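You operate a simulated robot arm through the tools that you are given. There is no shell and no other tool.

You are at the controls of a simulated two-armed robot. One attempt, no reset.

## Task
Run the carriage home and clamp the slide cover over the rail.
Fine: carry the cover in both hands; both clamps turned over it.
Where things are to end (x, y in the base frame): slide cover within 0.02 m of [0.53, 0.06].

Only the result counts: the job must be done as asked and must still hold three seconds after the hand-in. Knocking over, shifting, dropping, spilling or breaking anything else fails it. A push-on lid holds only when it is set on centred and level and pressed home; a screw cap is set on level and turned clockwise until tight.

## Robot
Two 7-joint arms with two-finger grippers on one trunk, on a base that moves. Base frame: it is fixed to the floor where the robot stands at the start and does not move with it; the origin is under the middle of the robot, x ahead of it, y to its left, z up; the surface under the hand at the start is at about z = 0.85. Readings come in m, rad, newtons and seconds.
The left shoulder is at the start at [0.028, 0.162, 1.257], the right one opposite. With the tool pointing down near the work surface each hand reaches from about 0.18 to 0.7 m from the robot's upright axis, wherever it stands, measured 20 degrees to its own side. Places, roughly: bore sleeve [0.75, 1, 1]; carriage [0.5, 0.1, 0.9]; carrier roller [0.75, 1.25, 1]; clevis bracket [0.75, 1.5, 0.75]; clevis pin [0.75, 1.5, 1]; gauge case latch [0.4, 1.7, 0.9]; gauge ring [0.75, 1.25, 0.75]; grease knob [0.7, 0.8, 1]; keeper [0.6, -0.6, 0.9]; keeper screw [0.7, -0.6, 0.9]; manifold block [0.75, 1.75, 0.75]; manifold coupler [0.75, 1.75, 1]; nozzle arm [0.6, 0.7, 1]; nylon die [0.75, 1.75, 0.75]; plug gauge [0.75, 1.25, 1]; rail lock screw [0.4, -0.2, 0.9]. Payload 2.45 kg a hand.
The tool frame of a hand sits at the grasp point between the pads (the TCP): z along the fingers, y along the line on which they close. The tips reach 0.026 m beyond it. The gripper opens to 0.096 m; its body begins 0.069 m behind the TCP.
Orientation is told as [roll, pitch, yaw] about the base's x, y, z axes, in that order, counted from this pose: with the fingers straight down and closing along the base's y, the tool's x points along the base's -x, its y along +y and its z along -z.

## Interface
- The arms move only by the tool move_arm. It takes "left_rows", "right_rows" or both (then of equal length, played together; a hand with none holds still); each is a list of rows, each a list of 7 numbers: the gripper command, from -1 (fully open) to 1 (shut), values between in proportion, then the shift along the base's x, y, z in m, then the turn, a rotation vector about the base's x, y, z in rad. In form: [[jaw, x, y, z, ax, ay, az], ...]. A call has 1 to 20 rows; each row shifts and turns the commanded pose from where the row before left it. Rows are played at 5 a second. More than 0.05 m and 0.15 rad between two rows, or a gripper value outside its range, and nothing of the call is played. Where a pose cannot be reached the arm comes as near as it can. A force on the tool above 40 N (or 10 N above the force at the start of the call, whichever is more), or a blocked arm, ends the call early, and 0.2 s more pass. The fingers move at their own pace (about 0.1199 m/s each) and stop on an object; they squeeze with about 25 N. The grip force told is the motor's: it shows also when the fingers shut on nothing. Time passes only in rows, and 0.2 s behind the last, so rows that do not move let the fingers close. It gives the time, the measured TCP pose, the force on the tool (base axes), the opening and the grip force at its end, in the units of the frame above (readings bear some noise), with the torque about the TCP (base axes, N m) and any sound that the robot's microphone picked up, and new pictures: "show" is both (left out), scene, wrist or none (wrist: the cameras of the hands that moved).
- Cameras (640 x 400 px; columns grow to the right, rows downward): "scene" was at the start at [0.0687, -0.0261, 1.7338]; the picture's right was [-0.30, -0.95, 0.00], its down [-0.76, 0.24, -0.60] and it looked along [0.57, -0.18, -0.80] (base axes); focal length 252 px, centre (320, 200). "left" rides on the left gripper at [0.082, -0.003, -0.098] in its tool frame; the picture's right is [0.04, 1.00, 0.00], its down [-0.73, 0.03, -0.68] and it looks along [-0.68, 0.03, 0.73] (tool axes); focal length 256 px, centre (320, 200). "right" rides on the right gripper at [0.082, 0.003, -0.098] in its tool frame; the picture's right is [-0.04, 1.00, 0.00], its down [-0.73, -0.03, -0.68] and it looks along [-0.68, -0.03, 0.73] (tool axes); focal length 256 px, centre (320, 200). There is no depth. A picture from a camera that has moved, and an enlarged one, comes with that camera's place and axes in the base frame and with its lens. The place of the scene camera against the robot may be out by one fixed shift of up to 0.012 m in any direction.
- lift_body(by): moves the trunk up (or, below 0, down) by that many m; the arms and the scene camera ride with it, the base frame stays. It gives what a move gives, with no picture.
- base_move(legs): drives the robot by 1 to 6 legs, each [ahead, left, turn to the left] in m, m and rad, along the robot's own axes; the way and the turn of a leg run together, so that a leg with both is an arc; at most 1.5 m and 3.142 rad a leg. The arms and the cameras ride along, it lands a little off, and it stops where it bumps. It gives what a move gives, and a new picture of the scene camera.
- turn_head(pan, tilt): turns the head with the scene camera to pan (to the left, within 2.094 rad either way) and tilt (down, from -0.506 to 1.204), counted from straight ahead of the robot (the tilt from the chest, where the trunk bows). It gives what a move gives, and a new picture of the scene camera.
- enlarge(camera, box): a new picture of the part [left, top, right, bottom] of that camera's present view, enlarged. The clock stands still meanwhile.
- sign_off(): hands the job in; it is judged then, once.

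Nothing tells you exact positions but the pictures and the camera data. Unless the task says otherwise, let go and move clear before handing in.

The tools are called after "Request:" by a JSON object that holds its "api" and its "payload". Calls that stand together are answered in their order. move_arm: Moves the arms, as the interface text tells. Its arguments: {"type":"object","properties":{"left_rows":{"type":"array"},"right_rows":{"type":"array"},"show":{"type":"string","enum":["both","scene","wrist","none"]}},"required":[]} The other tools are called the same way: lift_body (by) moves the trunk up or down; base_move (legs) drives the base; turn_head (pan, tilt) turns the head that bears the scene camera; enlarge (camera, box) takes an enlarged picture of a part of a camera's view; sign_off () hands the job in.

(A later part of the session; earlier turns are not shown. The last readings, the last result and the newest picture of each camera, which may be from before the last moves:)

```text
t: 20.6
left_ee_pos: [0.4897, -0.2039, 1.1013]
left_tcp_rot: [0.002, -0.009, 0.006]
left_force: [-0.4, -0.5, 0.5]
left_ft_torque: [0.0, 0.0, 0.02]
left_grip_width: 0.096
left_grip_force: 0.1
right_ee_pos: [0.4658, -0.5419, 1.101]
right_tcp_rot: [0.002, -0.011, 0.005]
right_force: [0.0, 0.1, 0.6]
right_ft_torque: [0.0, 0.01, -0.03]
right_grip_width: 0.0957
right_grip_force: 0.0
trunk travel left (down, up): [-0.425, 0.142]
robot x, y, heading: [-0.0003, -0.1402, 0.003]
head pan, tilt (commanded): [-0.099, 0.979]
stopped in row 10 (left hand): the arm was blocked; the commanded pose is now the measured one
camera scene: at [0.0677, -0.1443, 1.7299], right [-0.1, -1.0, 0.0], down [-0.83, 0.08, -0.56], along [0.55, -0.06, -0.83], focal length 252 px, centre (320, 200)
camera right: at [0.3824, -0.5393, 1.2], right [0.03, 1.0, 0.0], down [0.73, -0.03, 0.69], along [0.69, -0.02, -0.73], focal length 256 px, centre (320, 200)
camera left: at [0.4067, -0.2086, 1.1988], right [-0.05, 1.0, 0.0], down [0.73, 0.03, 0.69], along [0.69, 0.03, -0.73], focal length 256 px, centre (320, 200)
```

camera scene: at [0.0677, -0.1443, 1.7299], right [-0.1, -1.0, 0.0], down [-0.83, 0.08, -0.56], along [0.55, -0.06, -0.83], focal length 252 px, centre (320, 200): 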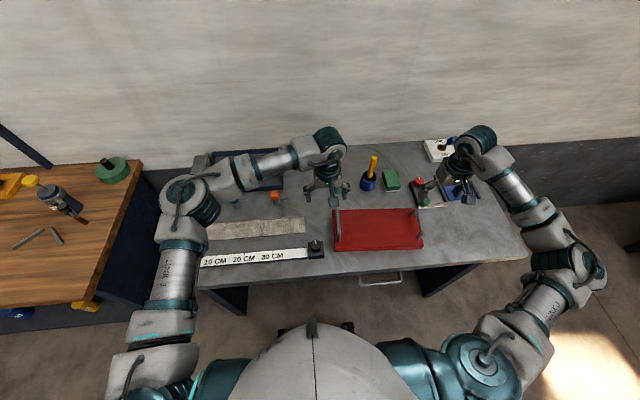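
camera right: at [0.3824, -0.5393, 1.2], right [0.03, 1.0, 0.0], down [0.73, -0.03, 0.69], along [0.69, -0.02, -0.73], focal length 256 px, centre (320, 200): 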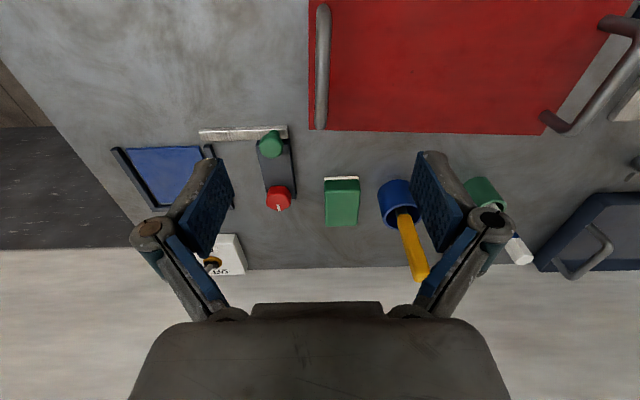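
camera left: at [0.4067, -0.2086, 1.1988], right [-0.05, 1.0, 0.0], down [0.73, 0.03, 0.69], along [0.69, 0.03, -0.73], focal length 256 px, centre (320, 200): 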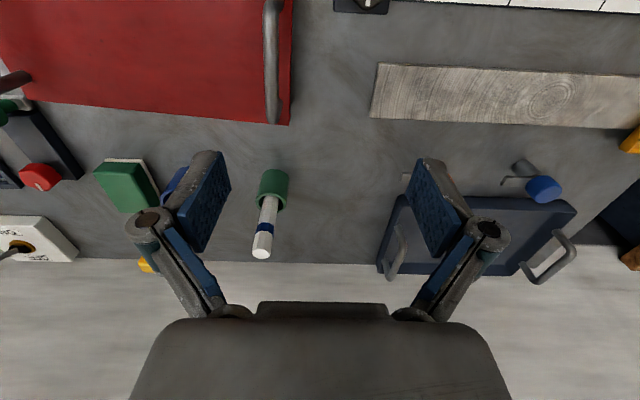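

The sway has died down. I'll move both hands back a bit and lower so that each wrist camera sees its whole handle.

Request:
{"api": "move_arm", "payload": {"left_rows": [[-1, -0.017, -0.015, -0.014, 0, 0, 0], [-1, -0.017, -0.015, -0.014, 0, 0, 0], [-1, -0.016, -0.016, -0.013, 0, 0, 0], [-1, 0, 0, 0, 0, 0, 0], [-1, 0, 0, 0, 0, 0, 0]], "right_rows": [[-1, -0.016, -0.001, -0.014, 0, 0, 0], [-1, -0.015, -0.001, -0.014, 0, 0, 0], [-1, -0.015, -0.001, -0.013, 0, 0, 0], [-1, 0, 0, 0, 0, 0, 0], [-1, 0, 0, 0, 0, 0, 0]]}}

```text
t: 21.8
left_ee_pos: [0.4382, -0.2616, 1.0569]
left_tcp_rot: [0.013, -0.01, 0.005]
left_force: [-1.4, -0.6, -0.2]
left_ft_torque: [0.02, -0.06, -0.06]
left_grip_width: 0.096
left_grip_force: 0.0
right_ee_pos: [0.42, -0.5569, 1.0566]
right_tcp_rot: [0.013, -0.011, 0.004]
right_force: [-0.3, -0.3, 0.2]
right_ft_torque: [0.04, -0.05, -0.02]
right_grip_width: 0.0958
right_grip_force: 0.0
trunk travel left (down, up): [-0.425, 0.142]
robot x, y, heading: [0.0017, -0.1451, 0.003]
head pan, tilt (commanded): [-0.099, 0.979]
camera scene: at [0.0686, -0.183, 1.7293], right [-0.1, -0.99, -0.02], down [-0.83, 0.09, -0.55], along [0.55, -0.04, -0.83], focal length 252 px, centre (320, 200)
camera right: at [0.3372, -0.5545, 1.1547], right [0.04, 1.0, 0.01], down [0.73, -0.04, 0.69], along [0.69, -0.01, -0.73], focal length 256 px, centre (320, 200)
camera left: at [0.3564, -0.2682, 1.1546], right [-0.04, 1.0, 0.01], down [0.73, 0.02, 0.69], along [0.68, 0.04, -0.73], focal length 256 px, centre (320, 200)
```

scene: 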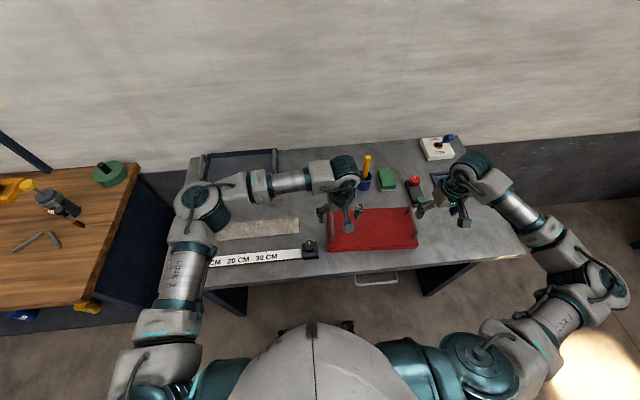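
right: 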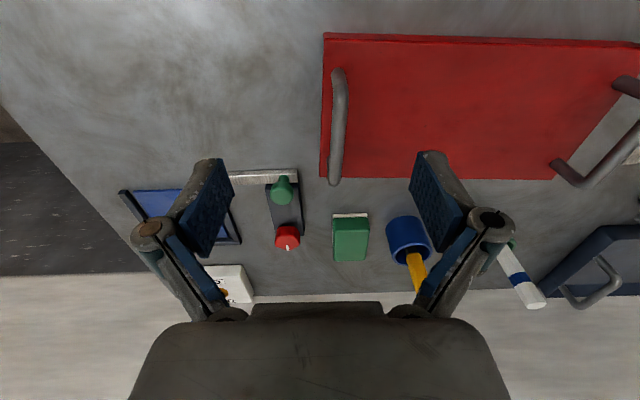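
left: 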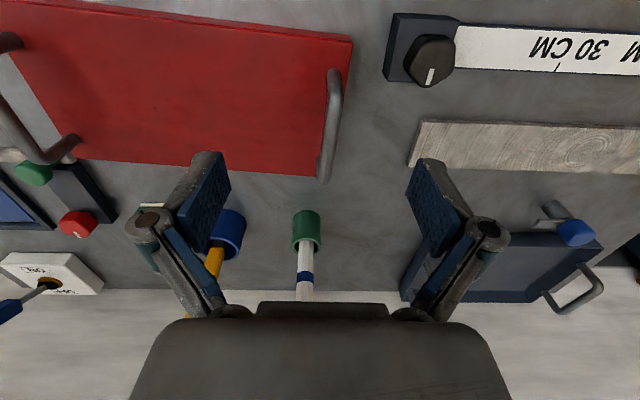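

The body still rocks a couple of centimetres, so I'll wait until successive readings agree.

Request:
{"api": "move_arm", "payload": {"left_rows": [[-1, 0, 0, 0, 0, 0, 0], [-1, 0, 0, 0, 0, 0, 0], [-1, 0, 0, 0, 0, 0, 0], [-1, 0, 0, 0, 0, 0, 0], [-1, 0, 0, 0, 0, 0, 0], [-1, 0, 0, 0, 0, 0, 0], [-1, 0, 0, 0, 0, 0, 0], [-1, 0, 0, 0, 0, 0, 0], [-1, 0, 0, 0, 0, 0, 0], [-1, 0, 0, 0, 0, 0, 0], [-1, 0, 0, 0, 0, 0, 0], [-1, 0, 0, 0, 0, 0, 0], [-1, 0, 0, 0, 0, 0, 0], [-1, 0, 0, 0, 0, 0, 0]], "show": "none"}}

Request:
{"api": "move_arm", "payload": {"left_rows": [[-1, 0, 0, 0, 0, 0, 0]], "show": "none"}}

Request:
{"api": "move_arm", "payload": {"left_rows": [[-1, 0, 0, 0, 0, 0, 0]], "show": "none"}}

Request:
{"api": "move_arm", "payload": {"left_rows": [[-1, 0, 0, 0, 0, 0, 0]], "right_rows": [[-1, 0, 0, 0, 0, 0, 0]]}}

```text
t: 24.8
left_ee_pos: [0.4404, -0.2395, 1.0586]
left_tcp_rot: [0.0, -0.009, 0.008]
left_force: [-0.2, 0.1, -0.7]
left_ft_torque: [-0.01, 0.05, -0.04]
left_grip_width: 0.0959
left_grip_force: 0.0
right_ee_pos: [0.4207, -0.5347, 1.0638]
right_tcp_rot: [0.0, -0.009, 0.007]
right_force: [0.7, 0.3, 0.2]
right_ft_torque: [-0.03, 0.03, -0.03]
right_grip_width: 0.0962
right_grip_force: 0.2
trunk travel left (down, up): [-0.425, 0.142]
robot x, y, heading: [0.0047, -0.1322, 0.007]
head pan, tilt (commanded): [-0.099, 0.979]
```

```text
t: 25.2
left_ee_pos: [0.4391, -0.246, 1.057]
left_tcp_rot: [-0.001, -0.008, 0.007]
left_force: [-0.2, -0.2, 0.3]
left_ft_torque: [-0.01, -0.01, 0.02]
left_grip_width: 0.0961
left_grip_force: 0.2
right_ee_pos: [0.4203, -0.54, 1.0609]
right_tcp_rot: [0.003, -0.01, 0.008]
right_force: [-0.2, 0.4, 0.3]
right_ft_torque: [-0.02, -0.02, 0.0]
right_grip_width: 0.0962
right_grip_force: 0.1
trunk travel left (down, up): [-0.425, 0.142]
robot x, y, heading: [0.003, -0.1349, 0.004]
head pan, tilt (commanded): [-0.099, 0.979]
```

```text
t: 25.6
left_ee_pos: [0.4396, -0.2497, 1.0571]
left_tcp_rot: [0.006, -0.006, 0.007]
left_force: [-0.2, 0.1, -0.1]
left_ft_torque: [-0.01, -0.02, -0.01]
left_grip_width: 0.0959
left_grip_force: 0.1
right_ee_pos: [0.4198, -0.5438, 1.0593]
right_tcp_rot: [0.007, -0.01, 0.006]
right_force: [-0.1, 0.5, 0.1]
right_ft_torque: [0.04, 0.01, -0.01]
right_grip_width: 0.0961
right_grip_force: 0.0
trunk travel left (down, up): [-0.425, 0.142]
robot x, y, heading: [0.0043, -0.1382, 0.001]
head pan, tilt (commanded): [-0.099, 0.979]
```

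```text
t: 26.0
left_ee_pos: [0.44, -0.2402, 1.0585]
left_tcp_rot: [-0.005, -0.009, 0.007]
left_force: [-0.9, 0.5, 0.9]
left_ft_torque: [-0.04, 0.04, -0.03]
left_grip_width: 0.0959
left_grip_force: 0.1
right_ee_pos: [0.4196, -0.5347, 1.0627]
right_tcp_rot: [-0.003, -0.01, 0.006]
right_force: [-0.3, -0.4, 0.2]
right_ft_torque: [0.04, 0.03, -0.03]
right_grip_width: 0.0962
right_grip_force: 0.1
trunk travel left (down, up): [-0.425, 0.142]
robot x, y, heading: [0.0011, -0.1368, 0.003]
head pan, tilt (commanded): [-0.099, 0.979]
camera scene: at [0.068, -0.1412, 1.7299], right [-0.1, -1.0, 0.0], down [-0.83, 0.08, -0.56], along [0.55, -0.06, -0.83], focal length 252 px, centre (320, 200)
camera right: at [0.3372, -0.5316, 1.1616], right [0.03, 1.0, 0.0], down [0.73, -0.02, 0.69], along [0.69, -0.02, -0.73], focal length 256 px, centre (320, 200)
camera left: at [0.3566, -0.2451, 1.1567], right [-0.05, 1.0, 0.0], down [0.73, 0.04, 0.68], along [0.68, 0.03, -0.73], focal length 256 px, centre (320, 200)
```

scene: 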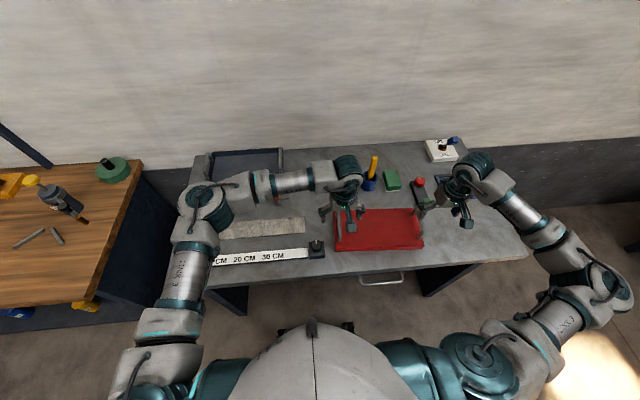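
right: 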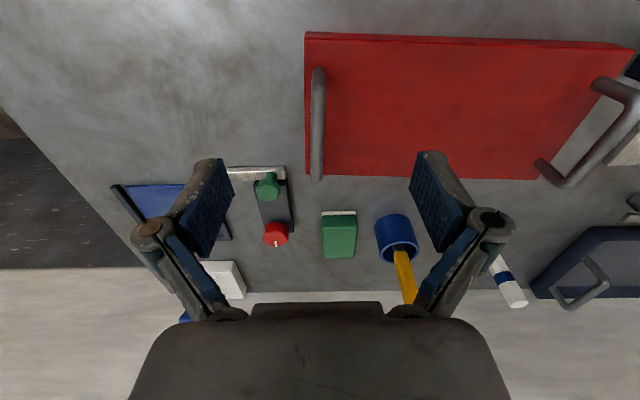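
left: 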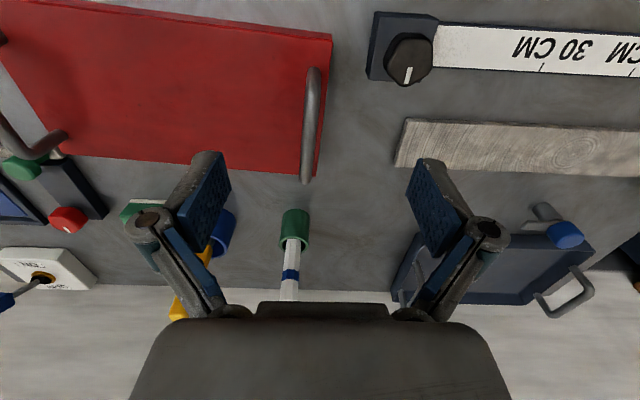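

The sway is down to a few millimetres. The handle bars run nearly along x at about [0.486, -0.250] and [0.469, -0.538], tops near z=0.92, with the cover turned about -0.045 rad; I'll place both hands above them with that yaw.

Request:
{"api": "move_arm", "payload": {"left_rows": [[-1, 0.023, -0.002, -0.018, 0, 0, -0.025], [-1, 0.023, -0.003, -0.018, 0, 0, -0.025], [-1, 0, 0, -0.018, 0, 0, 0], [-1, 0, 0, -0.014, 0, 0, 0], [-1, 0, 0, 0, 0, 0, 0], [-1, 0, 0, 0, 0, 0, 0], [-1, 0, 0, 0, 0, 0, 0], [-1, 0, 0, 0, 0, 0, 0]], "right_rows": [[-1, 0.024, 0, -0.018, 0, 0, -0.025], [-1, 0.024, 0, -0.018, 0, 0, -0.025], [-1, 0, 0, -0.018, 0, 0, 0], [-1, 0, 0, -0.016, 0, 0, 0], [-1, 0, 0, 0, 0, 0, 0], [-1, 0, 0, 0, 0, 0, 0], [-1, 0, 0, 0, 0, 0, 0], [-1, 0, 0, 0, 0, 0, 0]]}}

```text
t: 27.8
left_ee_pos: [0.488, -0.2463, 0.9915]
left_tcp_rot: [-0.002, -0.008, -0.043]
left_force: [0.2, 0.8, 0.4]
left_ft_torque: [-0.05, 0.02, -0.02]
left_grip_width: 0.096
left_grip_force: 0.0
right_ee_pos: [0.4672, -0.5365, 0.9916]
right_tcp_rot: [-0.001, -0.01, -0.043]
right_force: [-0.2, 0.4, -0.4]
right_ft_torque: [-0.02, 0.02, 0.0]
right_grip_width: 0.0962
right_grip_force: 0.2
trunk travel left (down, up): [-0.425, 0.142]
robot x, y, heading: [0.0007, -0.1372, 0.005]
head pan, tilt (commanded): [-0.099, 0.979]
camera scene: at [0.0689, -0.1467, 1.7298], right [-0.1, -1.0, 0.0], down [-0.83, 0.08, -0.55], along [0.55, -0.06, -0.83], focal length 252 px, centre (320, 200)
camera right: at [0.3858, -0.5293, 1.0899], right [0.08, 1.0, 0.0], down [0.72, -0.06, 0.69], along [0.68, -0.06, -0.73], focal length 256 px, centre (320, 200)
camera left: at [0.4048, -0.2473, 1.0889], right [0.0, 1.0, 0.0], down [0.73, 0.0, 0.69], along [0.69, 0.0, -0.73], focal length 256 px, centre (320, 200)
```

scene: 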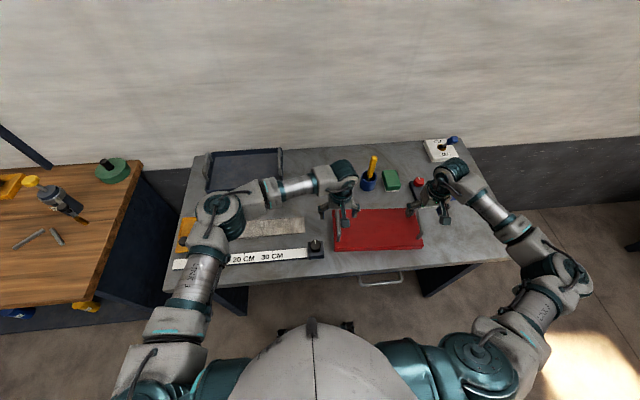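
right: 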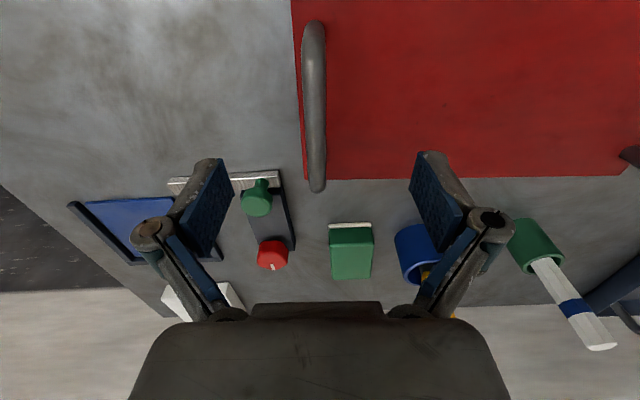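
left: 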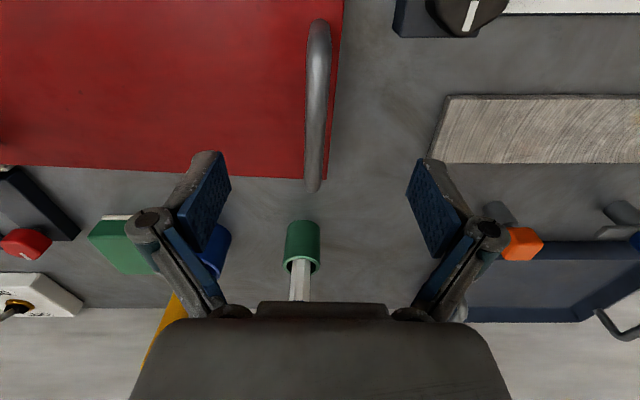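

Both handles sit between the open fingers, with small offsets. I'll centre the hands and come down in two steps, watching contact force.

Request:
{"api": "move_arm", "payload": {"left_rows": [[-1, 0.002, -0.004, -0.025, 0, 0, 0], [-1, 0, 0, -0.025, 0, 0, 0], [-1, 0, 0, -0.01, 0, 0, 0], [-1, 0, 0, 0, 0, 0, 0]], "right_rows": [[-1, 0.004, -0.003, -0.025, 0, 0, 0], [-1, 0, 0, -0.025, 0, 0, 0], [-1, 0, 0, -0.01, 0, 0, 0], [-1, 0, 0, 0, 0, 0, 0]], "show": "wrist"}}

```text
t: 28.8
left_ee_pos: [0.4889, -0.2531, 0.93]
left_tcp_rot: [-0.001, -0.008, -0.043]
left_force: [0.7, -0.2, 0.1]
left_ft_torque: [0.03, 0.0, 0.03]
left_grip_width: 0.096
left_grip_force: 0.0
right_ee_pos: [0.4714, -0.5412, 0.9299]
right_tcp_rot: [0.001, -0.01, -0.044]
right_force: [-0.3, -0.6, 0.2]
right_ft_torque: [0.03, 0.0, 0.0]
right_grip_width: 0.0962
right_grip_force: 0.0
trunk travel left (down, up): [-0.425, 0.142]
robot x, y, heading: [0.0026, -0.1372, 0.003]
head pan, tilt (commanded): [-0.099, 0.979]
camera right: at [0.3895, -0.5348, 1.0292], right [0.08, 1.0, 0.0], down [0.72, -0.06, 0.69], along [0.68, -0.06, -0.73], focal length 256 px, centre (320, 200)
camera left: at [0.4059, -0.2543, 1.0279], right [0.0, 1.0, 0.0], down [0.73, 0.0, 0.69], along [0.69, 0.0, -0.73], focal length 256 px, centre (320, 200)
```

right: 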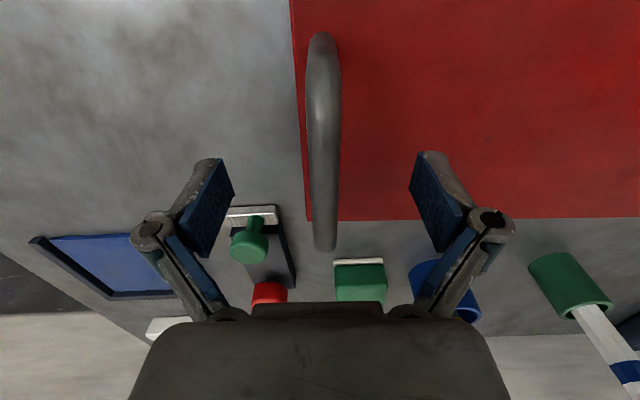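
left: 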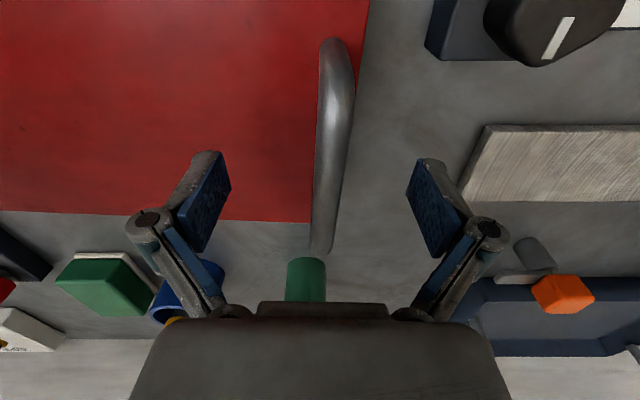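

The bars' tops are near z=0.935, so the pads are already at bar height. I'll make a small centring correction, drop 4 mm more and close both hands.

Request:
{"api": "move_arm", "payload": {"left_rows": [[-1, -0.005, 0.003, -0.004, 0, 0, 0], [-1, 0, 0, 0, 0, 0, 0], [0.3, 0, 0, 0, 0, 0, 0], [0.7, 0, 0, 0, 0, 0, 0], [1, 0, 0, 0, 0, 0, 0], [1, 0, 0, 0, 0, 0, 0]], "right_rows": [[-1, -0.006, 0.004, -0.004, 0, 0, 0], [-1, 0, 0, 0, 0, 0, 0], [0.3, 0, 0, 0, 0, 0, 0], [0.7, 0, 0, 0, 0, 0, 0], [1, 0, 0, 0, 0, 0, 0], [1, 0, 0, 0, 0, 0, 0]]}}

```text
t: 30.2
left_ee_pos: [0.485, -0.2522, 0.9261]
left_tcp_rot: [0.003, -0.008, -0.044]
left_force: [-2.7, 13.4, 2.8]
left_ft_torque: [-0.11, -0.05, -0.6]
left_grip_width: 0.0122
left_grip_force: 24.9
right_ee_pos: [0.4681, -0.5418, 0.9277]
right_tcp_rot: [0.0, -0.011, -0.046]
right_force: [3.4, -8.6, -0.5]
right_ft_torque: [0.04, 0.11, -0.61]
right_grip_width: 0.0123
right_grip_force: 25.0
trunk travel left (down, up): [-0.425, 0.142]
robot x, y, heading: [-0.0016, -0.1367, -0.0]
head pan, tilt (commanded): [-0.099, 0.979]
camera scene: at [0.0681, -0.153, 1.7299], right [-0.1, -1.0, 0.0], down [-0.83, 0.08, -0.55], along [0.55, -0.05, -0.83], focal length 252 px, centre (320, 200)
camera right: at [0.3837, -0.5341, 1.0249], right [0.09, 1.0, 0.0], down [0.72, -0.06, 0.69], along [0.68, -0.06, -0.73], focal length 256 px, centre (320, 200)
camera left: at [0.401, -0.2531, 1.024], right [0.0, 1.0, 0.0], down [0.73, 0.0, 0.68], along [0.68, 0.0, -0.73], focal length 256 px, centre (320, 200)
```

scene: 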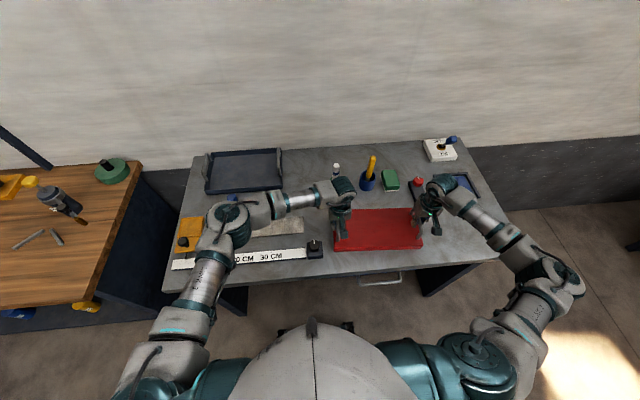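
right: 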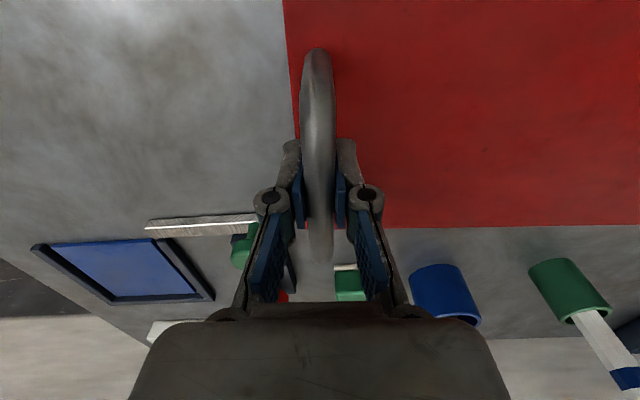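
left: 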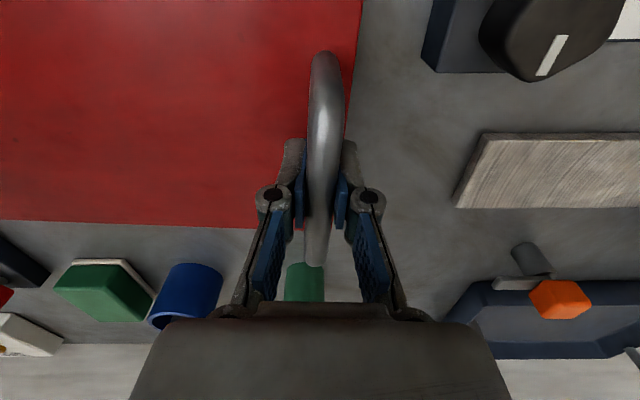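

Both grips are secure on the 12 mm bars, and the midpoint of the hands matches the cover's centre. I'll relax the slight spread between the hands and lift straight up together.

Request:
{"api": "move_arm", "payload": {"left_rows": [[1, 0, 0.002, 0, 0, 0, 0], [1, 0, 0, 0.01, 0, 0, 0], [1, 0, 0, 0.02, 0, 0, 0], [1, 0, 0, 0.03, 0, 0, 0], [1, 0, 0, 0.03, 0, 0, 0], [1, 0, 0, 0.03, 0, 0, 0], [1, 0, 0, 0, 0, 0, 0]], "right_rows": [[1, 0, -0.002, 0, 0, 0, 0], [1, 0, 0, 0.01, 0, 0, 0], [1, 0, 0, 0.02, 0, 0, 0], [1, 0, 0, 0.03, 0, 0, 0], [1, 0, 0, 0.03, 0, 0, 0], [1, 0, 0, 0.03, 0, 0, 0], [1, 0, 0, 0, 0, 0, 0]]}}

```text
t: 31.8
left_ee_pos: [0.4831, -0.2522, 1.0463]
left_tcp_rot: [-0.003, -0.008, -0.045]
left_force: [-4.1, -33.4, -3.9]
left_ft_torque: [0.27, -0.04, -0.31]
left_grip_width: 0.0121
left_grip_force: 25.2
right_ee_pos: [0.4677, -0.5431, 1.0473]
right_tcp_rot: [0.004, -0.009, -0.042]
right_force: [4.3, 33.3, -3.6]
right_ft_torque: [-0.27, 0.07, -0.37]
right_grip_width: 0.0118
right_grip_force: 25.5
trunk travel left (down, up): [-0.425, 0.142]
robot x, y, heading: [-0.0015, -0.1404, 0.004]
head pan, tilt (commanded): [-0.099, 0.979]
camera scene: at [0.0702, -0.1555, 1.7296], right [-0.1, -1.0, 0.0], down [-0.83, 0.08, -0.55], along [0.55, -0.05, -0.83], focal length 252 px, centre (320, 200)
camera right: at [0.3855, -0.536, 1.1451], right [0.08, 1.0, 0.01], down [0.73, -0.06, 0.69], along [0.68, -0.05, -0.73], focal length 256 px, centre (320, 200)
camera left: at [0.3997, -0.2527, 1.1445], right [0.01, 1.0, 0.0], down [0.73, 0.0, 0.68], along [0.68, -0.01, -0.73], focal length 256 px, centre (320, 200)
```

scene: 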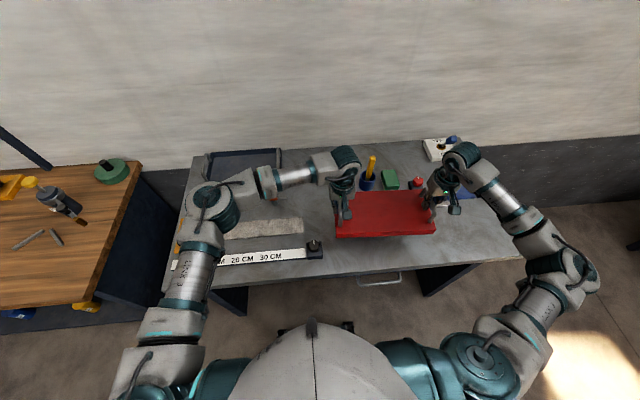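
right: 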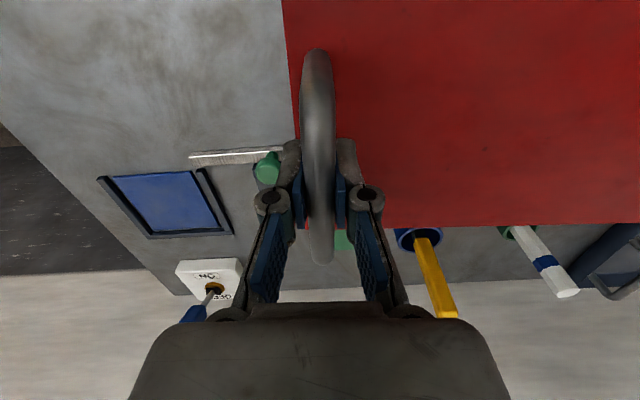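
left: 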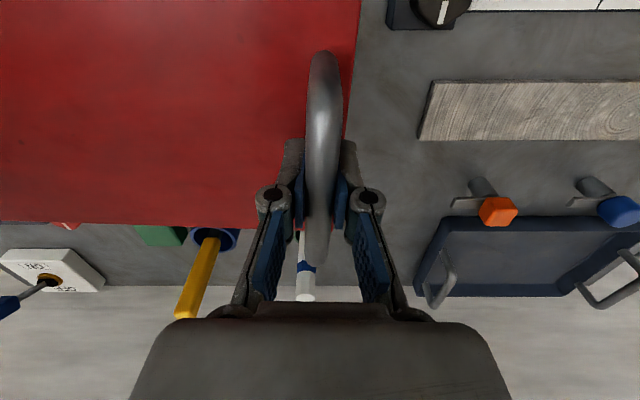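

The cover hangs level, weighing about 8 N in total, but the hands are pulling apart by 33 N. I'll bring them back together by about 3 mm and turn the cover square to the rail.

Request:
{"api": "move_arm", "payload": {"left_rows": [[1, 0, -0.0014, 0, 0, 0, 0], [1, -0.0021, 0.0001, 0, 0, 0, 0.0147], [1, -0.0021, 0.0001, 0, 0, 0, 0.0147], [1, -0.0021, 0.0001, 0, 0, 0, 0.0146], [1, 0, 0, 0, 0, 0, 0], [1, 0, 0, 0, 0, 0, 0]], "right_rows": [[1, 0, 0.0014, 0, 0, 0, 0], [1, 0.0021, -0.0001, 0, 0, 0, 0.0147], [1, 0.0021, -0.0001, 0, 0, 0, 0.0147], [1, 0.0021, -0.0001, 0, 0, 0, 0.0146], [1, 0, 0, 0, 0, 0, 0], [1, 0, 0, 0, 0, 0, 0]], "show": "none"}}

```text
t: 33.2
left_ee_pos: [0.4763, -0.252, 1.0462]
left_tcp_rot: [0.004, -0.009, -0.001]
left_force: [-4.2, -23.2, -3.0]
left_ft_torque: [0.2, -0.01, -0.49]
left_grip_width: 0.0124
left_grip_force: 25.4
right_ee_pos: [0.473, -0.5423, 1.0467]
right_tcp_rot: [0.004, -0.01, 0.0]
right_force: [4.3, 22.6, -3.2]
right_ft_torque: [-0.15, 0.0, -0.53]
right_grip_width: 0.0123
right_grip_force: 24.8
trunk travel left (down, up): [-0.425, 0.142]
robot x, y, heading: [0.0001, -0.1372, 0.002]
head pan, tilt (commanded): [-0.099, 0.979]
```

The spread force is down to 23 N. I'll ease it further while starting the slide toward the rail at this height.

Request:
{"api": "move_arm", "payload": {"left_rows": [[1, 0, -0.002, 0, 0, 0, 0], [1, 0.001, 0.01, 0, 0, 0, 0], [1, 0.0025, 0.02, 0, 0, 0, 0], [1, 0.0035, 0.028, 0, 0, 0, 0], [1, 0.0035, 0.028, 0, 0, 0, 0], [1, 0.0035, 0.028, 0, 0, 0, 0], [1, 0.0035, 0.028, 0, 0, 0, 0], [1, 0.0025, 0.02, 0, 0, 0, 0], [1, 0.001, 0.01, 0, 0, 0, 0], [1, 0, 0, 0, 0, 0, 0]], "right_rows": [[1, 0, 0.002, 0, 0, 0, 0], [1, 0.001, 0.01, 0, 0, 0, 0], [1, 0.0025, 0.02, 0, 0, 0, 0], [1, 0.0035, 0.028, 0, 0, 0, 0], [1, 0.0035, 0.028, 0, 0, 0, 0], [1, 0.0035, 0.028, 0, 0, 0, 0], [1, 0.0035, 0.028, 0, 0, 0, 0], [1, 0.0025, 0.02, 0, 0, 0, 0], [1, 0.001, 0.01, 0, 0, 0, 0], [1, 0, 0, 0, 0, 0, 0]], "show": "scene"}}

```text
t: 35.4
left_ee_pos: [0.4971, -0.0793, 1.0466]
left_tcp_rot: [0.009, -0.008, 0.001]
left_force: [-1.6, 37.0, -3.2]
left_ft_torque: [-0.3, -0.32, -0.45]
left_grip_width: 0.0125
left_grip_force: 24.8
right_ee_pos: [0.4932, -0.369, 1.0456]
right_tcp_rot: [0.001, -0.008, -0.004]
right_force: [2.4, -37.1, -3.6]
right_ft_torque: [0.34, 0.33, -0.34]
right_grip_width: 0.0122
right_grip_force: 25.1
trunk travel left (down, up): [-0.425, 0.142]
robot x, y, heading: [-0.0026, -0.1415, 0.001]
head pan, tilt (commanded): [-0.099, 0.979]
camera scene: at [0.0705, -0.1516, 1.7297], right [-0.1, -1.0, 0.0], down [-0.83, 0.08, -0.55], along [0.55, -0.05, -0.83], focal length 252 px, centre (320, 200)
```

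scene: 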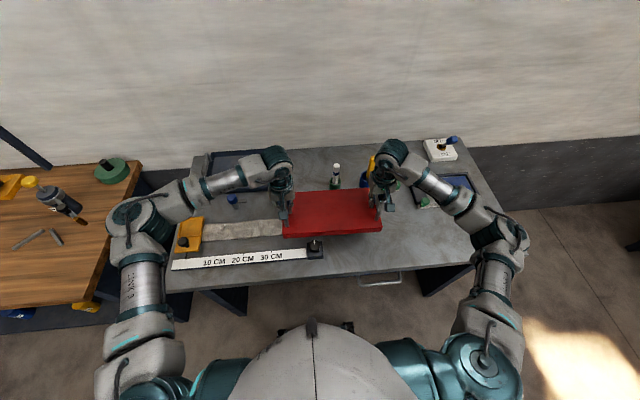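

The cover is travelling level; the hands now squeeze together by 37 N, so I'll let off about 2.5 mm first.

Request:
{"api": "move_arm", "payload": {"left_rows": [[1, 0, 0.0011, 0, 0, 0, 0], [1, 0, 0, 0, 0, 0, 0]], "right_rows": [[1, 0, -0.0011, 0, 0, 0, 0], [1, 0, 0, 0, 0, 0, 0]], "show": "none"}}

```text
t: 36.0
left_ee_pos: [0.4983, -0.0788, 1.0458]
left_tcp_rot: [0.006, -0.007, 0.0]
left_force: [-2.6, 31.5, -4.1]
left_ft_torque: [-0.24, -0.18, -0.49]
left_grip_width: 0.0125
left_grip_force: 25.9
right_ee_pos: [0.4927, -0.37, 1.0468]
right_tcp_rot: [0.002, -0.01, -0.003]
right_force: [2.5, -29.5, -3.5]
right_ft_torque: [0.25, 0.18, -0.44]
right_grip_width: 0.0122
right_grip_force: 25.0
trunk travel left (down, up): [-0.425, 0.142]
robot x, y, heading: [0.0029, -0.1361, -0.004]
head pan, tilt (commanded): [-0.099, 0.979]
```

Request:
{"api": "move_arm", "payload": {"left_rows": [[1, 0, 0.002, 0, 0, 0, 0], [1, 0, 0, 0, 0, 0, 0]], "right_rows": [[1, 0, -0.002, 0, 0, 0, 0], [1, 0, 0, 0, 0, 0, 0]], "show": "none"}}

```text
t: 36.6
left_ee_pos: [0.4969, -0.0796, 1.0473]
left_tcp_rot: [0.0, -0.005, -0.002]
left_force: [-4.0, 10.8, -2.5]
left_ft_torque: [-0.07, 0.06, -0.5]
left_grip_width: 0.0121
left_grip_force: 25.2
right_ee_pos: [0.4933, -0.3691, 1.0473]
right_tcp_rot: [0.004, -0.011, 0.002]
right_force: [3.6, -11.3, -4.2]
right_ft_torque: [0.08, -0.05, -0.61]
right_grip_width: 0.0121
right_grip_force: 25.0
trunk travel left (down, up): [-0.425, 0.142]
robot x, y, heading: [0.0021, -0.1371, 0.001]
head pan, tilt (commanded): [-0.099, 0.979]
```

The internal force is down to 11 N. I'll carry the cover the remaining way to above its place over the rail.

Request:
{"api": "move_arm", "payload": {"left_rows": [[1, 0.0012, 0.01, 0, 0, 0, 0], [1, 0.0025, 0.02, 0, 0, 0, 0], [1, 0.0034, 0.028, 0, 0, 0, 0], [1, 0.0034, 0.028, 0, 0, 0, 0], [1, 0.0034, 0.028, 0, 0, 0, 0], [1, 0.0034, 0.028, 0, 0, 0, 0], [1, 0.0034, 0.028, 0, 0, 0, 0], [1, 0.0034, 0.028, 0, 0, 0, 0], [1, 0.0034, 0.028, 0, 0, 0, 0], [1, 0.0034, 0.028, 0, 0, 0, 0], [1, 0.0025, 0.02, 0, 0, 0, 0], [1, 0.0012, 0.01, 0, 0, 0, 0], [1, 0, 0, 0, 0, 0, 0], [1, 0, 0, 0, 0, 0, 0]], "right_rows": [[1, 0.0012, 0.01, 0, 0, 0, 0], [1, 0.0025, 0.02, 0, 0, 0, 0], [1, 0.0034, 0.028, 0, 0, 0, 0], [1, 0.0034, 0.028, 0, 0, 0, 0], [1, 0.0034, 0.028, 0, 0, 0, 0], [1, 0.0034, 0.028, 0, 0, 0, 0], [1, 0.0034, 0.028, 0, 0, 0, 0], [1, 0.0034, 0.028, 0, 0, 0, 0], [1, 0.0034, 0.028, 0, 0, 0, 0], [1, 0.0034, 0.028, 0, 0, 0, 0], [1, 0.0025, 0.02, 0, 0, 0, 0], [1, 0.0012, 0.01, 0, 0, 0, 0], [1, 0, 0, 0, 0, 0, 0], [1, 0, 0, 0, 0, 0, 0]]}}

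```text
t: 39.6
left_ee_pos: [0.5317, 0.2072, 1.0468]
left_tcp_rot: [0.0, -0.009, -0.001]
left_force: [-2.3, -19.9, -3.6]
left_ft_torque: [0.12, 0.08, -0.35]
left_grip_width: 0.012
left_grip_force: 25.3
right_ee_pos: [0.5297, -0.0844, 1.047]
right_tcp_rot: [0.001, -0.01, -0.001]
right_force: [2.3, 19.8, -2.7]
right_ft_torque: [-0.18, -0.06, -0.39]
right_grip_width: 0.012
right_grip_force: 25.3
trunk travel left (down, up): [-0.425, 0.142]
robot x, y, heading: [0.0002, -0.1405, 0.001]
head pan, tilt (commanded): [-0.099, 0.979]
camera scene: at [0.0709, -0.1452, 1.7297], right [-0.1, -1.0, 0.0], down [-0.83, 0.08, -0.55], along [0.55, -0.06, -0.83], focal length 252 px, centre (320, 200)
camera right: at [0.4467, -0.0804, 1.1456], right [0.04, 1.0, 0.0], down [0.73, -0.03, 0.69], along [0.69, -0.03, -0.73], focal length 256 px, centre (320, 200)
camera left: at [0.449, 0.2021, 1.1461], right [-0.04, 1.0, 0.0], down [0.73, 0.03, 0.68], along [0.68, 0.03, -0.73], focal length 256 px, centre (320, 200)
```

scene: 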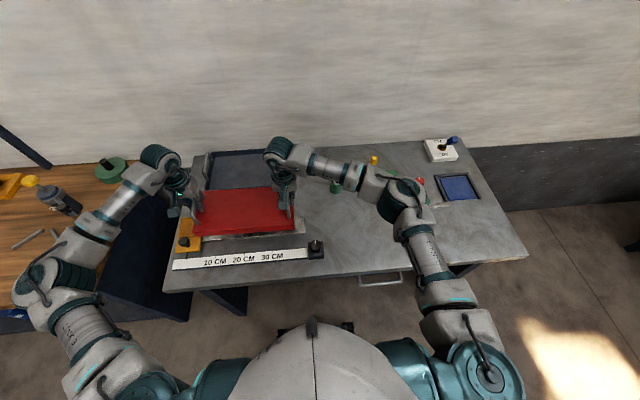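
right: 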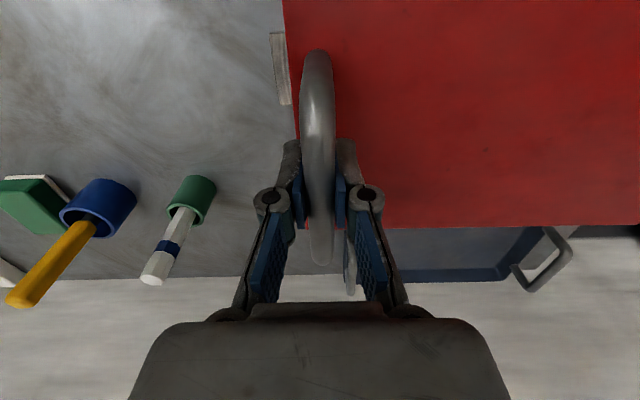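
left: 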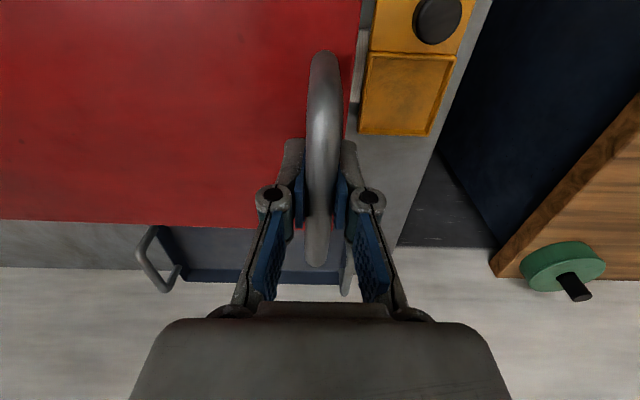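

The cover is now over its place: the midpoint of the hands is at [0.531, 0.061], and the carriage is about 3 cm clear of the cover's end. I'll check how square the cover is before lowering.

Request:
{"api": "enlarge", "payload": {"camera": "right", "box": [380, 190, 640, 300]}}

Request:
{"api": "enlarge", "payload": {"camera": "left", "box": [0, 190, 260, 300]}}

Request:
{"api": "enlarge", "payload": {"camera": "scene", "box": [160, 140, 340, 280]}}

```text
2.46 times, centred on (510, 245) of right
camera zoom: at [0.4467, -0.0804, 1.1456], right [0.04, 1.0, 0.0], down [0.73, -0.03, 0.69], along [0.69, -0.03, -0.73], focal length 630 px, centre (-148, 89)
```

zoom: 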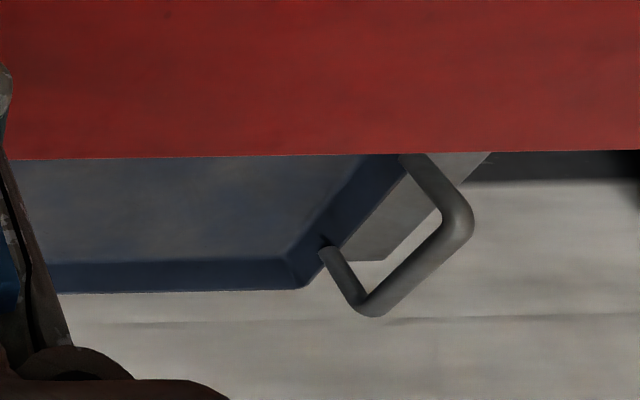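

```text
2.46 times, centred on (130, 245) of left
camera zoom: at [0.449, 0.2021, 1.1461], right [-0.04, 1.0, 0.0], down [0.73, 0.03, 0.68], along [0.68, 0.03, -0.73], focal length 630 px, centre (788, 89)
```

zoom: 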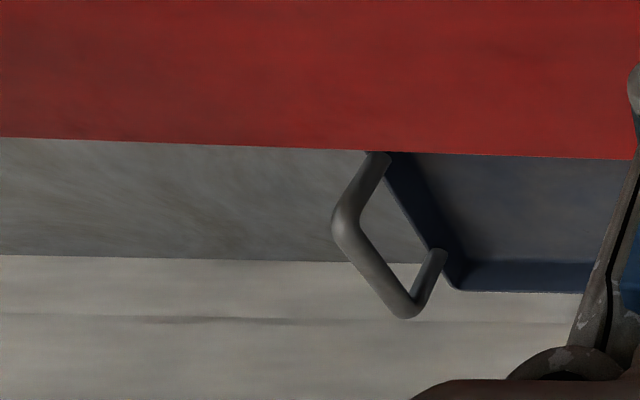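

```text
2.86 times, centred on (250, 210) of scene
camera zoom: at [0.0709, -0.1452, 1.7297], right [-0.1, -1.0, 0.0], down [-0.83, 0.08, -0.55], along [0.55, -0.06, -0.83], focal length 720 px, centre (520, 171)
```

zoom: 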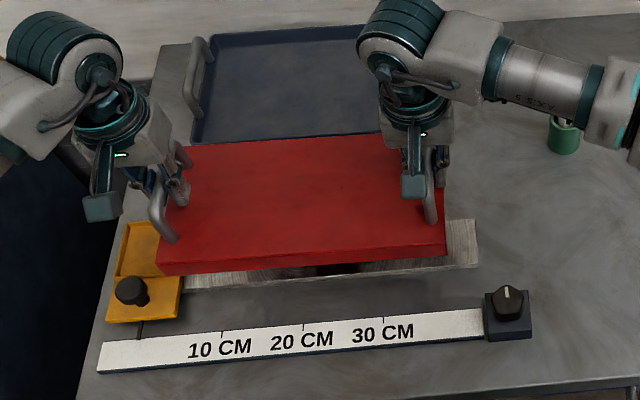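

The cover is about 0.016 rad off square; its centre is at about [0.531, 0.062] and its far edge clears the clamps. I'll correct the yaw, ease the pull, and lower most of the way.

Request:
{"api": "move_arm", "payload": {"left_rows": [[1, -0.0023, -0.0012, 0, 0, 0, 0.016], [1, 0, 0, -0.015, 0, 0, 0], [1, 0, 0, -0.02, 0, 0, 0], [1, 0, 0, -0.02, 0, 0, 0], [1, 0, 0, -0.02, 0, 0, 0], [1, 0, 0, -0.01, 0, 0, 0], [1, 0, 0, 0, 0, 0, 0]], "right_rows": [[1, 0.0023, 0.0012, 0, 0, 0, 0.016], [1, 0, 0, -0.015, 0, 0, 0], [1, 0, 0, -0.02, 0, 0, 0], [1, 0, 0, -0.02, 0, 0, 0], [1, 0, 0, -0.02, 0, 0, 0], [1, 0, 0, -0.01, 0, 0, 0], [1, 0, 0, 0, 0, 0, 0]]}}

```text
t: 41.2
left_ee_pos: [0.5295, 0.2077, 0.9619]
left_tcp_rot: [0.0, -0.006, 0.017]
left_force: [-3.6, -6.7, -3.1]
left_ft_torque: [0.03, 0.04, -0.63]
left_grip_width: 0.0122
left_grip_force: 25.1
right_ee_pos: [0.531, -0.0829, 0.96]
right_tcp_rot: [0.0, -0.009, 0.017]
right_force: [4.5, 6.1, -3.6]
right_ft_torque: [-0.06, -0.03, -0.56]
right_grip_width: 0.0121
right_grip_force: 25.3
trunk travel left (down, up): [-0.425, 0.142]
robot x, y, heading: [0.0003, -0.1381, -0.001]
head pan, tilt (commanded): [-0.099, 0.979]
camera scene: at [0.0706, -0.1446, 1.7297], right [-0.1, -1.0, 0.0], down [-0.83, 0.08, -0.55], along [0.55, -0.06, -0.83], focal length 252 px, centre (320, 200)
camera right: at [0.4481, -0.0809, 1.0595], right [0.02, 1.0, 0.0], down [0.73, -0.02, 0.69], along [0.69, -0.02, -0.73], focal length 256 px, centre (320, 200)
camera left: at [0.448, 0.2011, 1.0601], right [-0.06, 1.0, 0.0], down [0.73, 0.04, 0.68], along [0.68, 0.04, -0.73], focal length 256 px, centre (320, 200)
```

scene: 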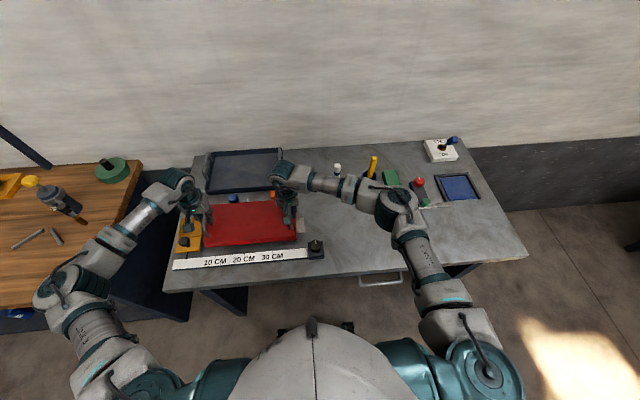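
right: 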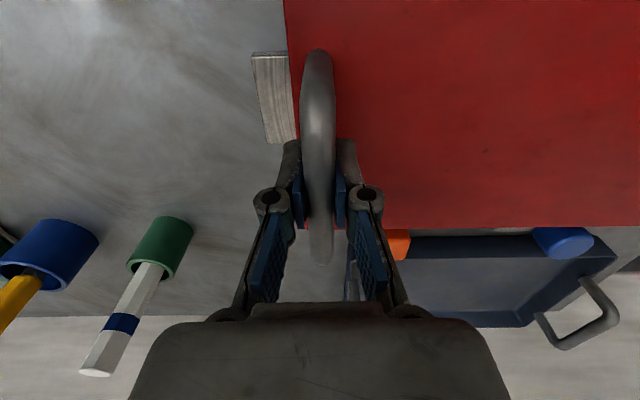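
left: 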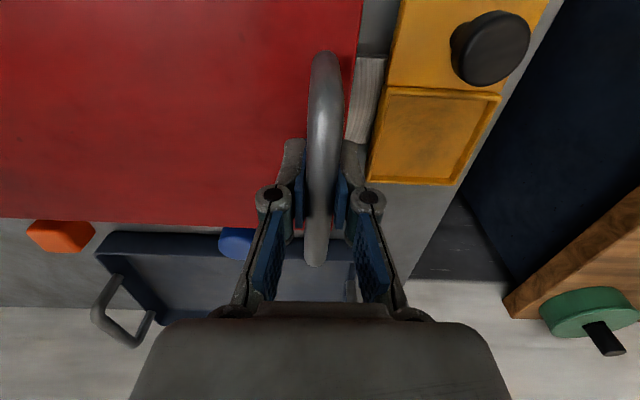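

The rail shows centred under both ends and the clamp knobs stand about 2 cm beyond the cover's far edge. I'll lower the last 35 mm slowly.

Request:
{"api": "move_arm", "payload": {"left_rows": [[1, 0, -0.0005, -0.012, 0, 0, 0], [1, 0, 0, -0.01, 0, 0, 0], [1, 0, 0, -0.006, 0, 0, 0], [1, 0, 0, -0.004, 0, 0, 0], [1, 0, 0, -0.002, 0, 0, 0], [1, 0, 0, 0, 0, 0, 0]], "right_rows": [[1, 0, 0.0005, -0.012, 0, 0, 0], [1, 0, 0, -0.01, 0, 0, 0], [1, 0, 0, -0.006, 0, 0, 0], [1, 0, 0, -0.004, 0, 0, 0], [1, 0, 0, -0.002, 0, 0, 0], [1, 0, 0, 0, 0, 0, 0]]}}

```text
t: 42.6
left_ee_pos: [0.531, 0.2074, 0.9272]
left_tcp_rot: [0.001, -0.008, 0.018]
left_force: [-4.0, 10.7, -3.0]
left_ft_torque: [-0.1, -0.04, -0.54]
left_grip_width: 0.0122
left_grip_force: 24.6
right_ee_pos: [0.531, -0.0839, 0.9269]
right_tcp_rot: [0.001, -0.011, 0.015]
right_force: [3.0, -11.1, -2.7]
right_ft_torque: [0.06, 0.06, -0.51]
right_grip_width: 0.012
right_grip_force: 25.2
trunk travel left (down, up): [-0.425, 0.142]
robot x, y, heading: [-0.0016, -0.1329, 0.007]
head pan, tilt (commanded): [-0.099, 0.979]
camera scene: at [0.0706, -0.1447, 1.7297], right [-0.1, -1.0, 0.0], down [-0.83, 0.08, -0.55], along [0.55, -0.06, -0.83], focal length 252 px, centre (320, 200)
camera right: at [0.4489, -0.081, 1.0256], right [0.03, 1.0, 0.0], down [0.73, -0.02, 0.69], along [0.69, -0.02, -0.73], focal length 256 px, centre (320, 200)
camera left: at [0.4484, 0.2007, 1.026], right [-0.06, 1.0, 0.0], down [0.73, 0.04, 0.68], along [0.68, 0.04, -0.73], focal length 256 px, centre (320, 200)
```

scene: 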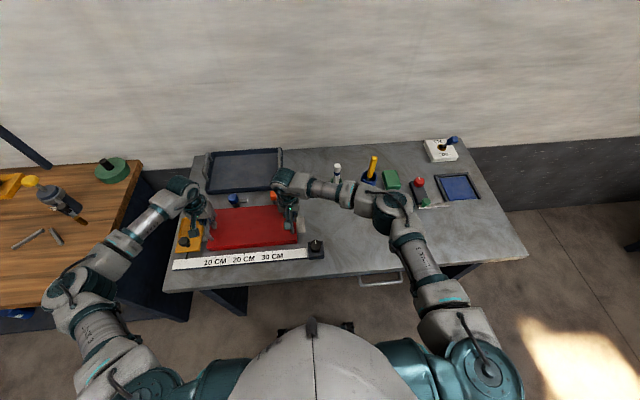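
right: 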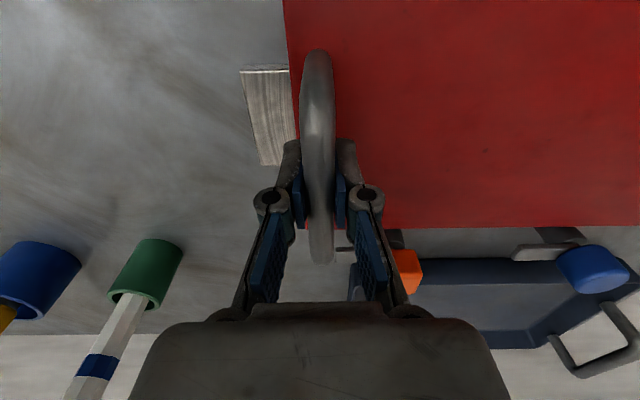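
left: 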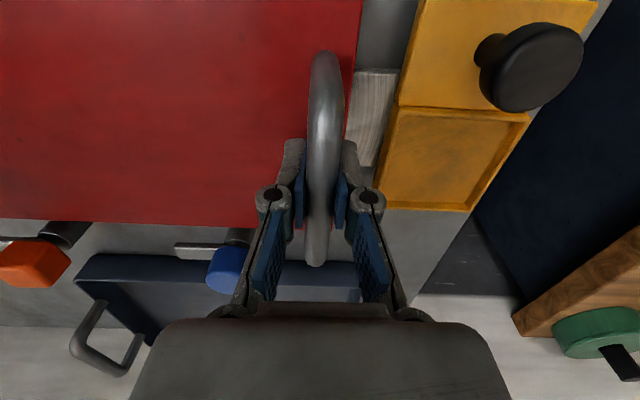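

The tool still carries the cover's weight (about -3 N each), so it is just short of touching. I'll lower in 1.5 mm steps until the load comes off.

Request:
{"api": "move_arm", "payload": {"left_rows": [[1, 0, 0.0005, -0.0015, 0, 0, 0], [1, 0, 0, -0.0015, 0, 0, 0], [1, 0, 0, 0, 0, 0, 0]], "right_rows": [[1, 0, -0.0005, -0.0015, 0, 0, 0], [1, 0, 0, -0.0015, 0, 0, 0], [1, 0, 0, 0, 0, 0, 0]], "show": "none"}}

```text
t: 43.4
left_ee_pos: [0.5305, 0.2079, 0.9267]
left_tcp_rot: [0.0, -0.011, 0.017]
left_force: [0.0, 13.8, 3.9]
left_ft_torque: [-0.04, 0.47, -0.59]
left_grip_width: 0.0122
left_grip_force: 25.4
right_ee_pos: [0.5323, -0.0835, 0.9272]
right_tcp_rot: [0.003, -0.014, 0.015]
right_force: [9.3, -8.9, 17.6]
right_ft_torque: [0.1, 0.37, -0.54]
right_grip_width: 0.0124
right_grip_force: 25.0
trunk travel left (down, up): [-0.425, 0.142]
robot x, y, heading: [0.0033, -0.1343, 0.002]
head pan, tilt (commanded): [-0.099, 0.979]
```

The cover is seated at the same height as where it was picked up, centred at about [0.531, 0.062]. I'll open both hands just enough to clear the bars and lift straight up.

Request:
{"api": "move_arm", "payload": {"left_rows": [[1, 0, 0, 0.0005, 0, 0, 0], [0.5, 0, 0, 0, 0, 0, 0], [0.1, 0, 0, 0, 0, 0, 0], [0.1, 0, 0, 0, 0, 0, 0], [0.1, 0, 0, 0.01, 0, 0, 0], [0.1, 0, 0, 0.03, 0, 0, 0], [0.1, 0, 0, 0.04, 0, 0, 0], [0.1, 0, 0, 0.04, 0, 0, 0], [0.1, 0, 0, 0, 0, 0, 0]], "right_rows": [[1, 0, 0, 0.0015, 0, 0, 0], [0.5, 0, 0, 0, 0, 0, 0], [0.1, 0, 0, 0, 0, 0, 0], [0.1, 0, 0, 0, 0, 0, 0], [0.1, 0, 0, 0.01, 0, 0, 0], [0.1, 0, 0, 0.03, 0, 0, 0], [0.1, 0, 0, 0.04, 0, 0, 0], [0.1, 0, 0, 0.04, 0, 0, 0], [0.1, 0, 0, 0, 0, 0, 0]]}}

```text
t: 45.4
left_ee_pos: [0.5309, 0.2076, 1.0466]
left_tcp_rot: [-0.002, -0.008, 0.018]
left_force: [0.0, 0.1, 1.0]
left_ft_torque: [0.0, 0.01, 0.01]
left_grip_width: 0.0433
left_grip_force: 0.1
right_ee_pos: [0.5309, -0.0844, 1.0468]
right_tcp_rot: [0.001, -0.009, 0.017]
right_force: [0.3, -0.5, -1.2]
right_ft_torque: [-0.03, 0.0, -0.01]
right_grip_width: 0.0431
right_grip_force: 0.1
trunk travel left (down, up): [-0.425, 0.142]
robot x, y, heading: [0.0023, -0.1381, -0.002]
head pan, tilt (commanded): [-0.099, 0.979]
camera scene: at [0.0699, -0.1455, 1.7297], right [-0.1, -1.0, 0.0], down [-0.83, 0.08, -0.55], along [0.55, -0.06, -0.83], focal length 252 px, centre (320, 200)
camera right: at [0.4481, -0.0819, 1.1445], right [0.02, 1.0, 0.0], down [0.73, -0.02, 0.69], along [0.69, -0.02, -0.73], focal length 256 px, centre (320, 200)
camera left: at [0.4487, 0.2016, 1.1454], right [-0.06, 1.0, 0.0], down [0.73, 0.04, 0.68], along [0.68, 0.04, -0.73], focal length 256 px, centre (320, 200)
```

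scene: 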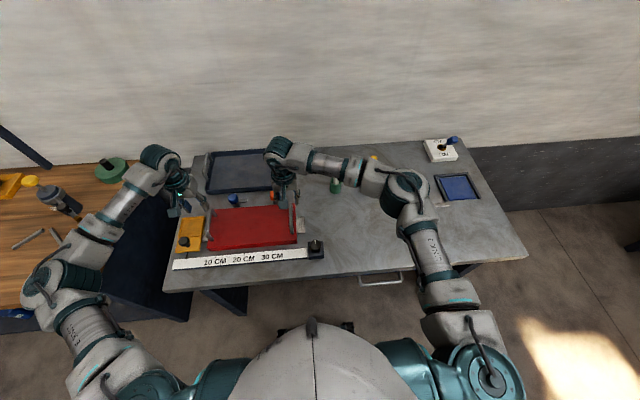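
right: 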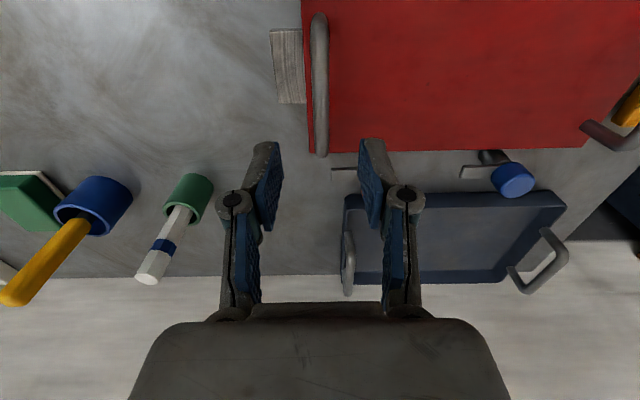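
left: 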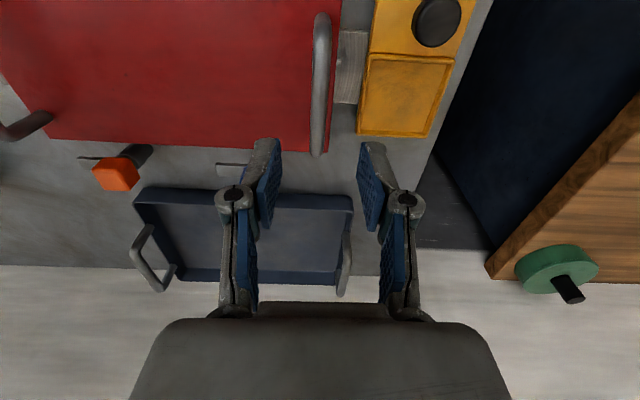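

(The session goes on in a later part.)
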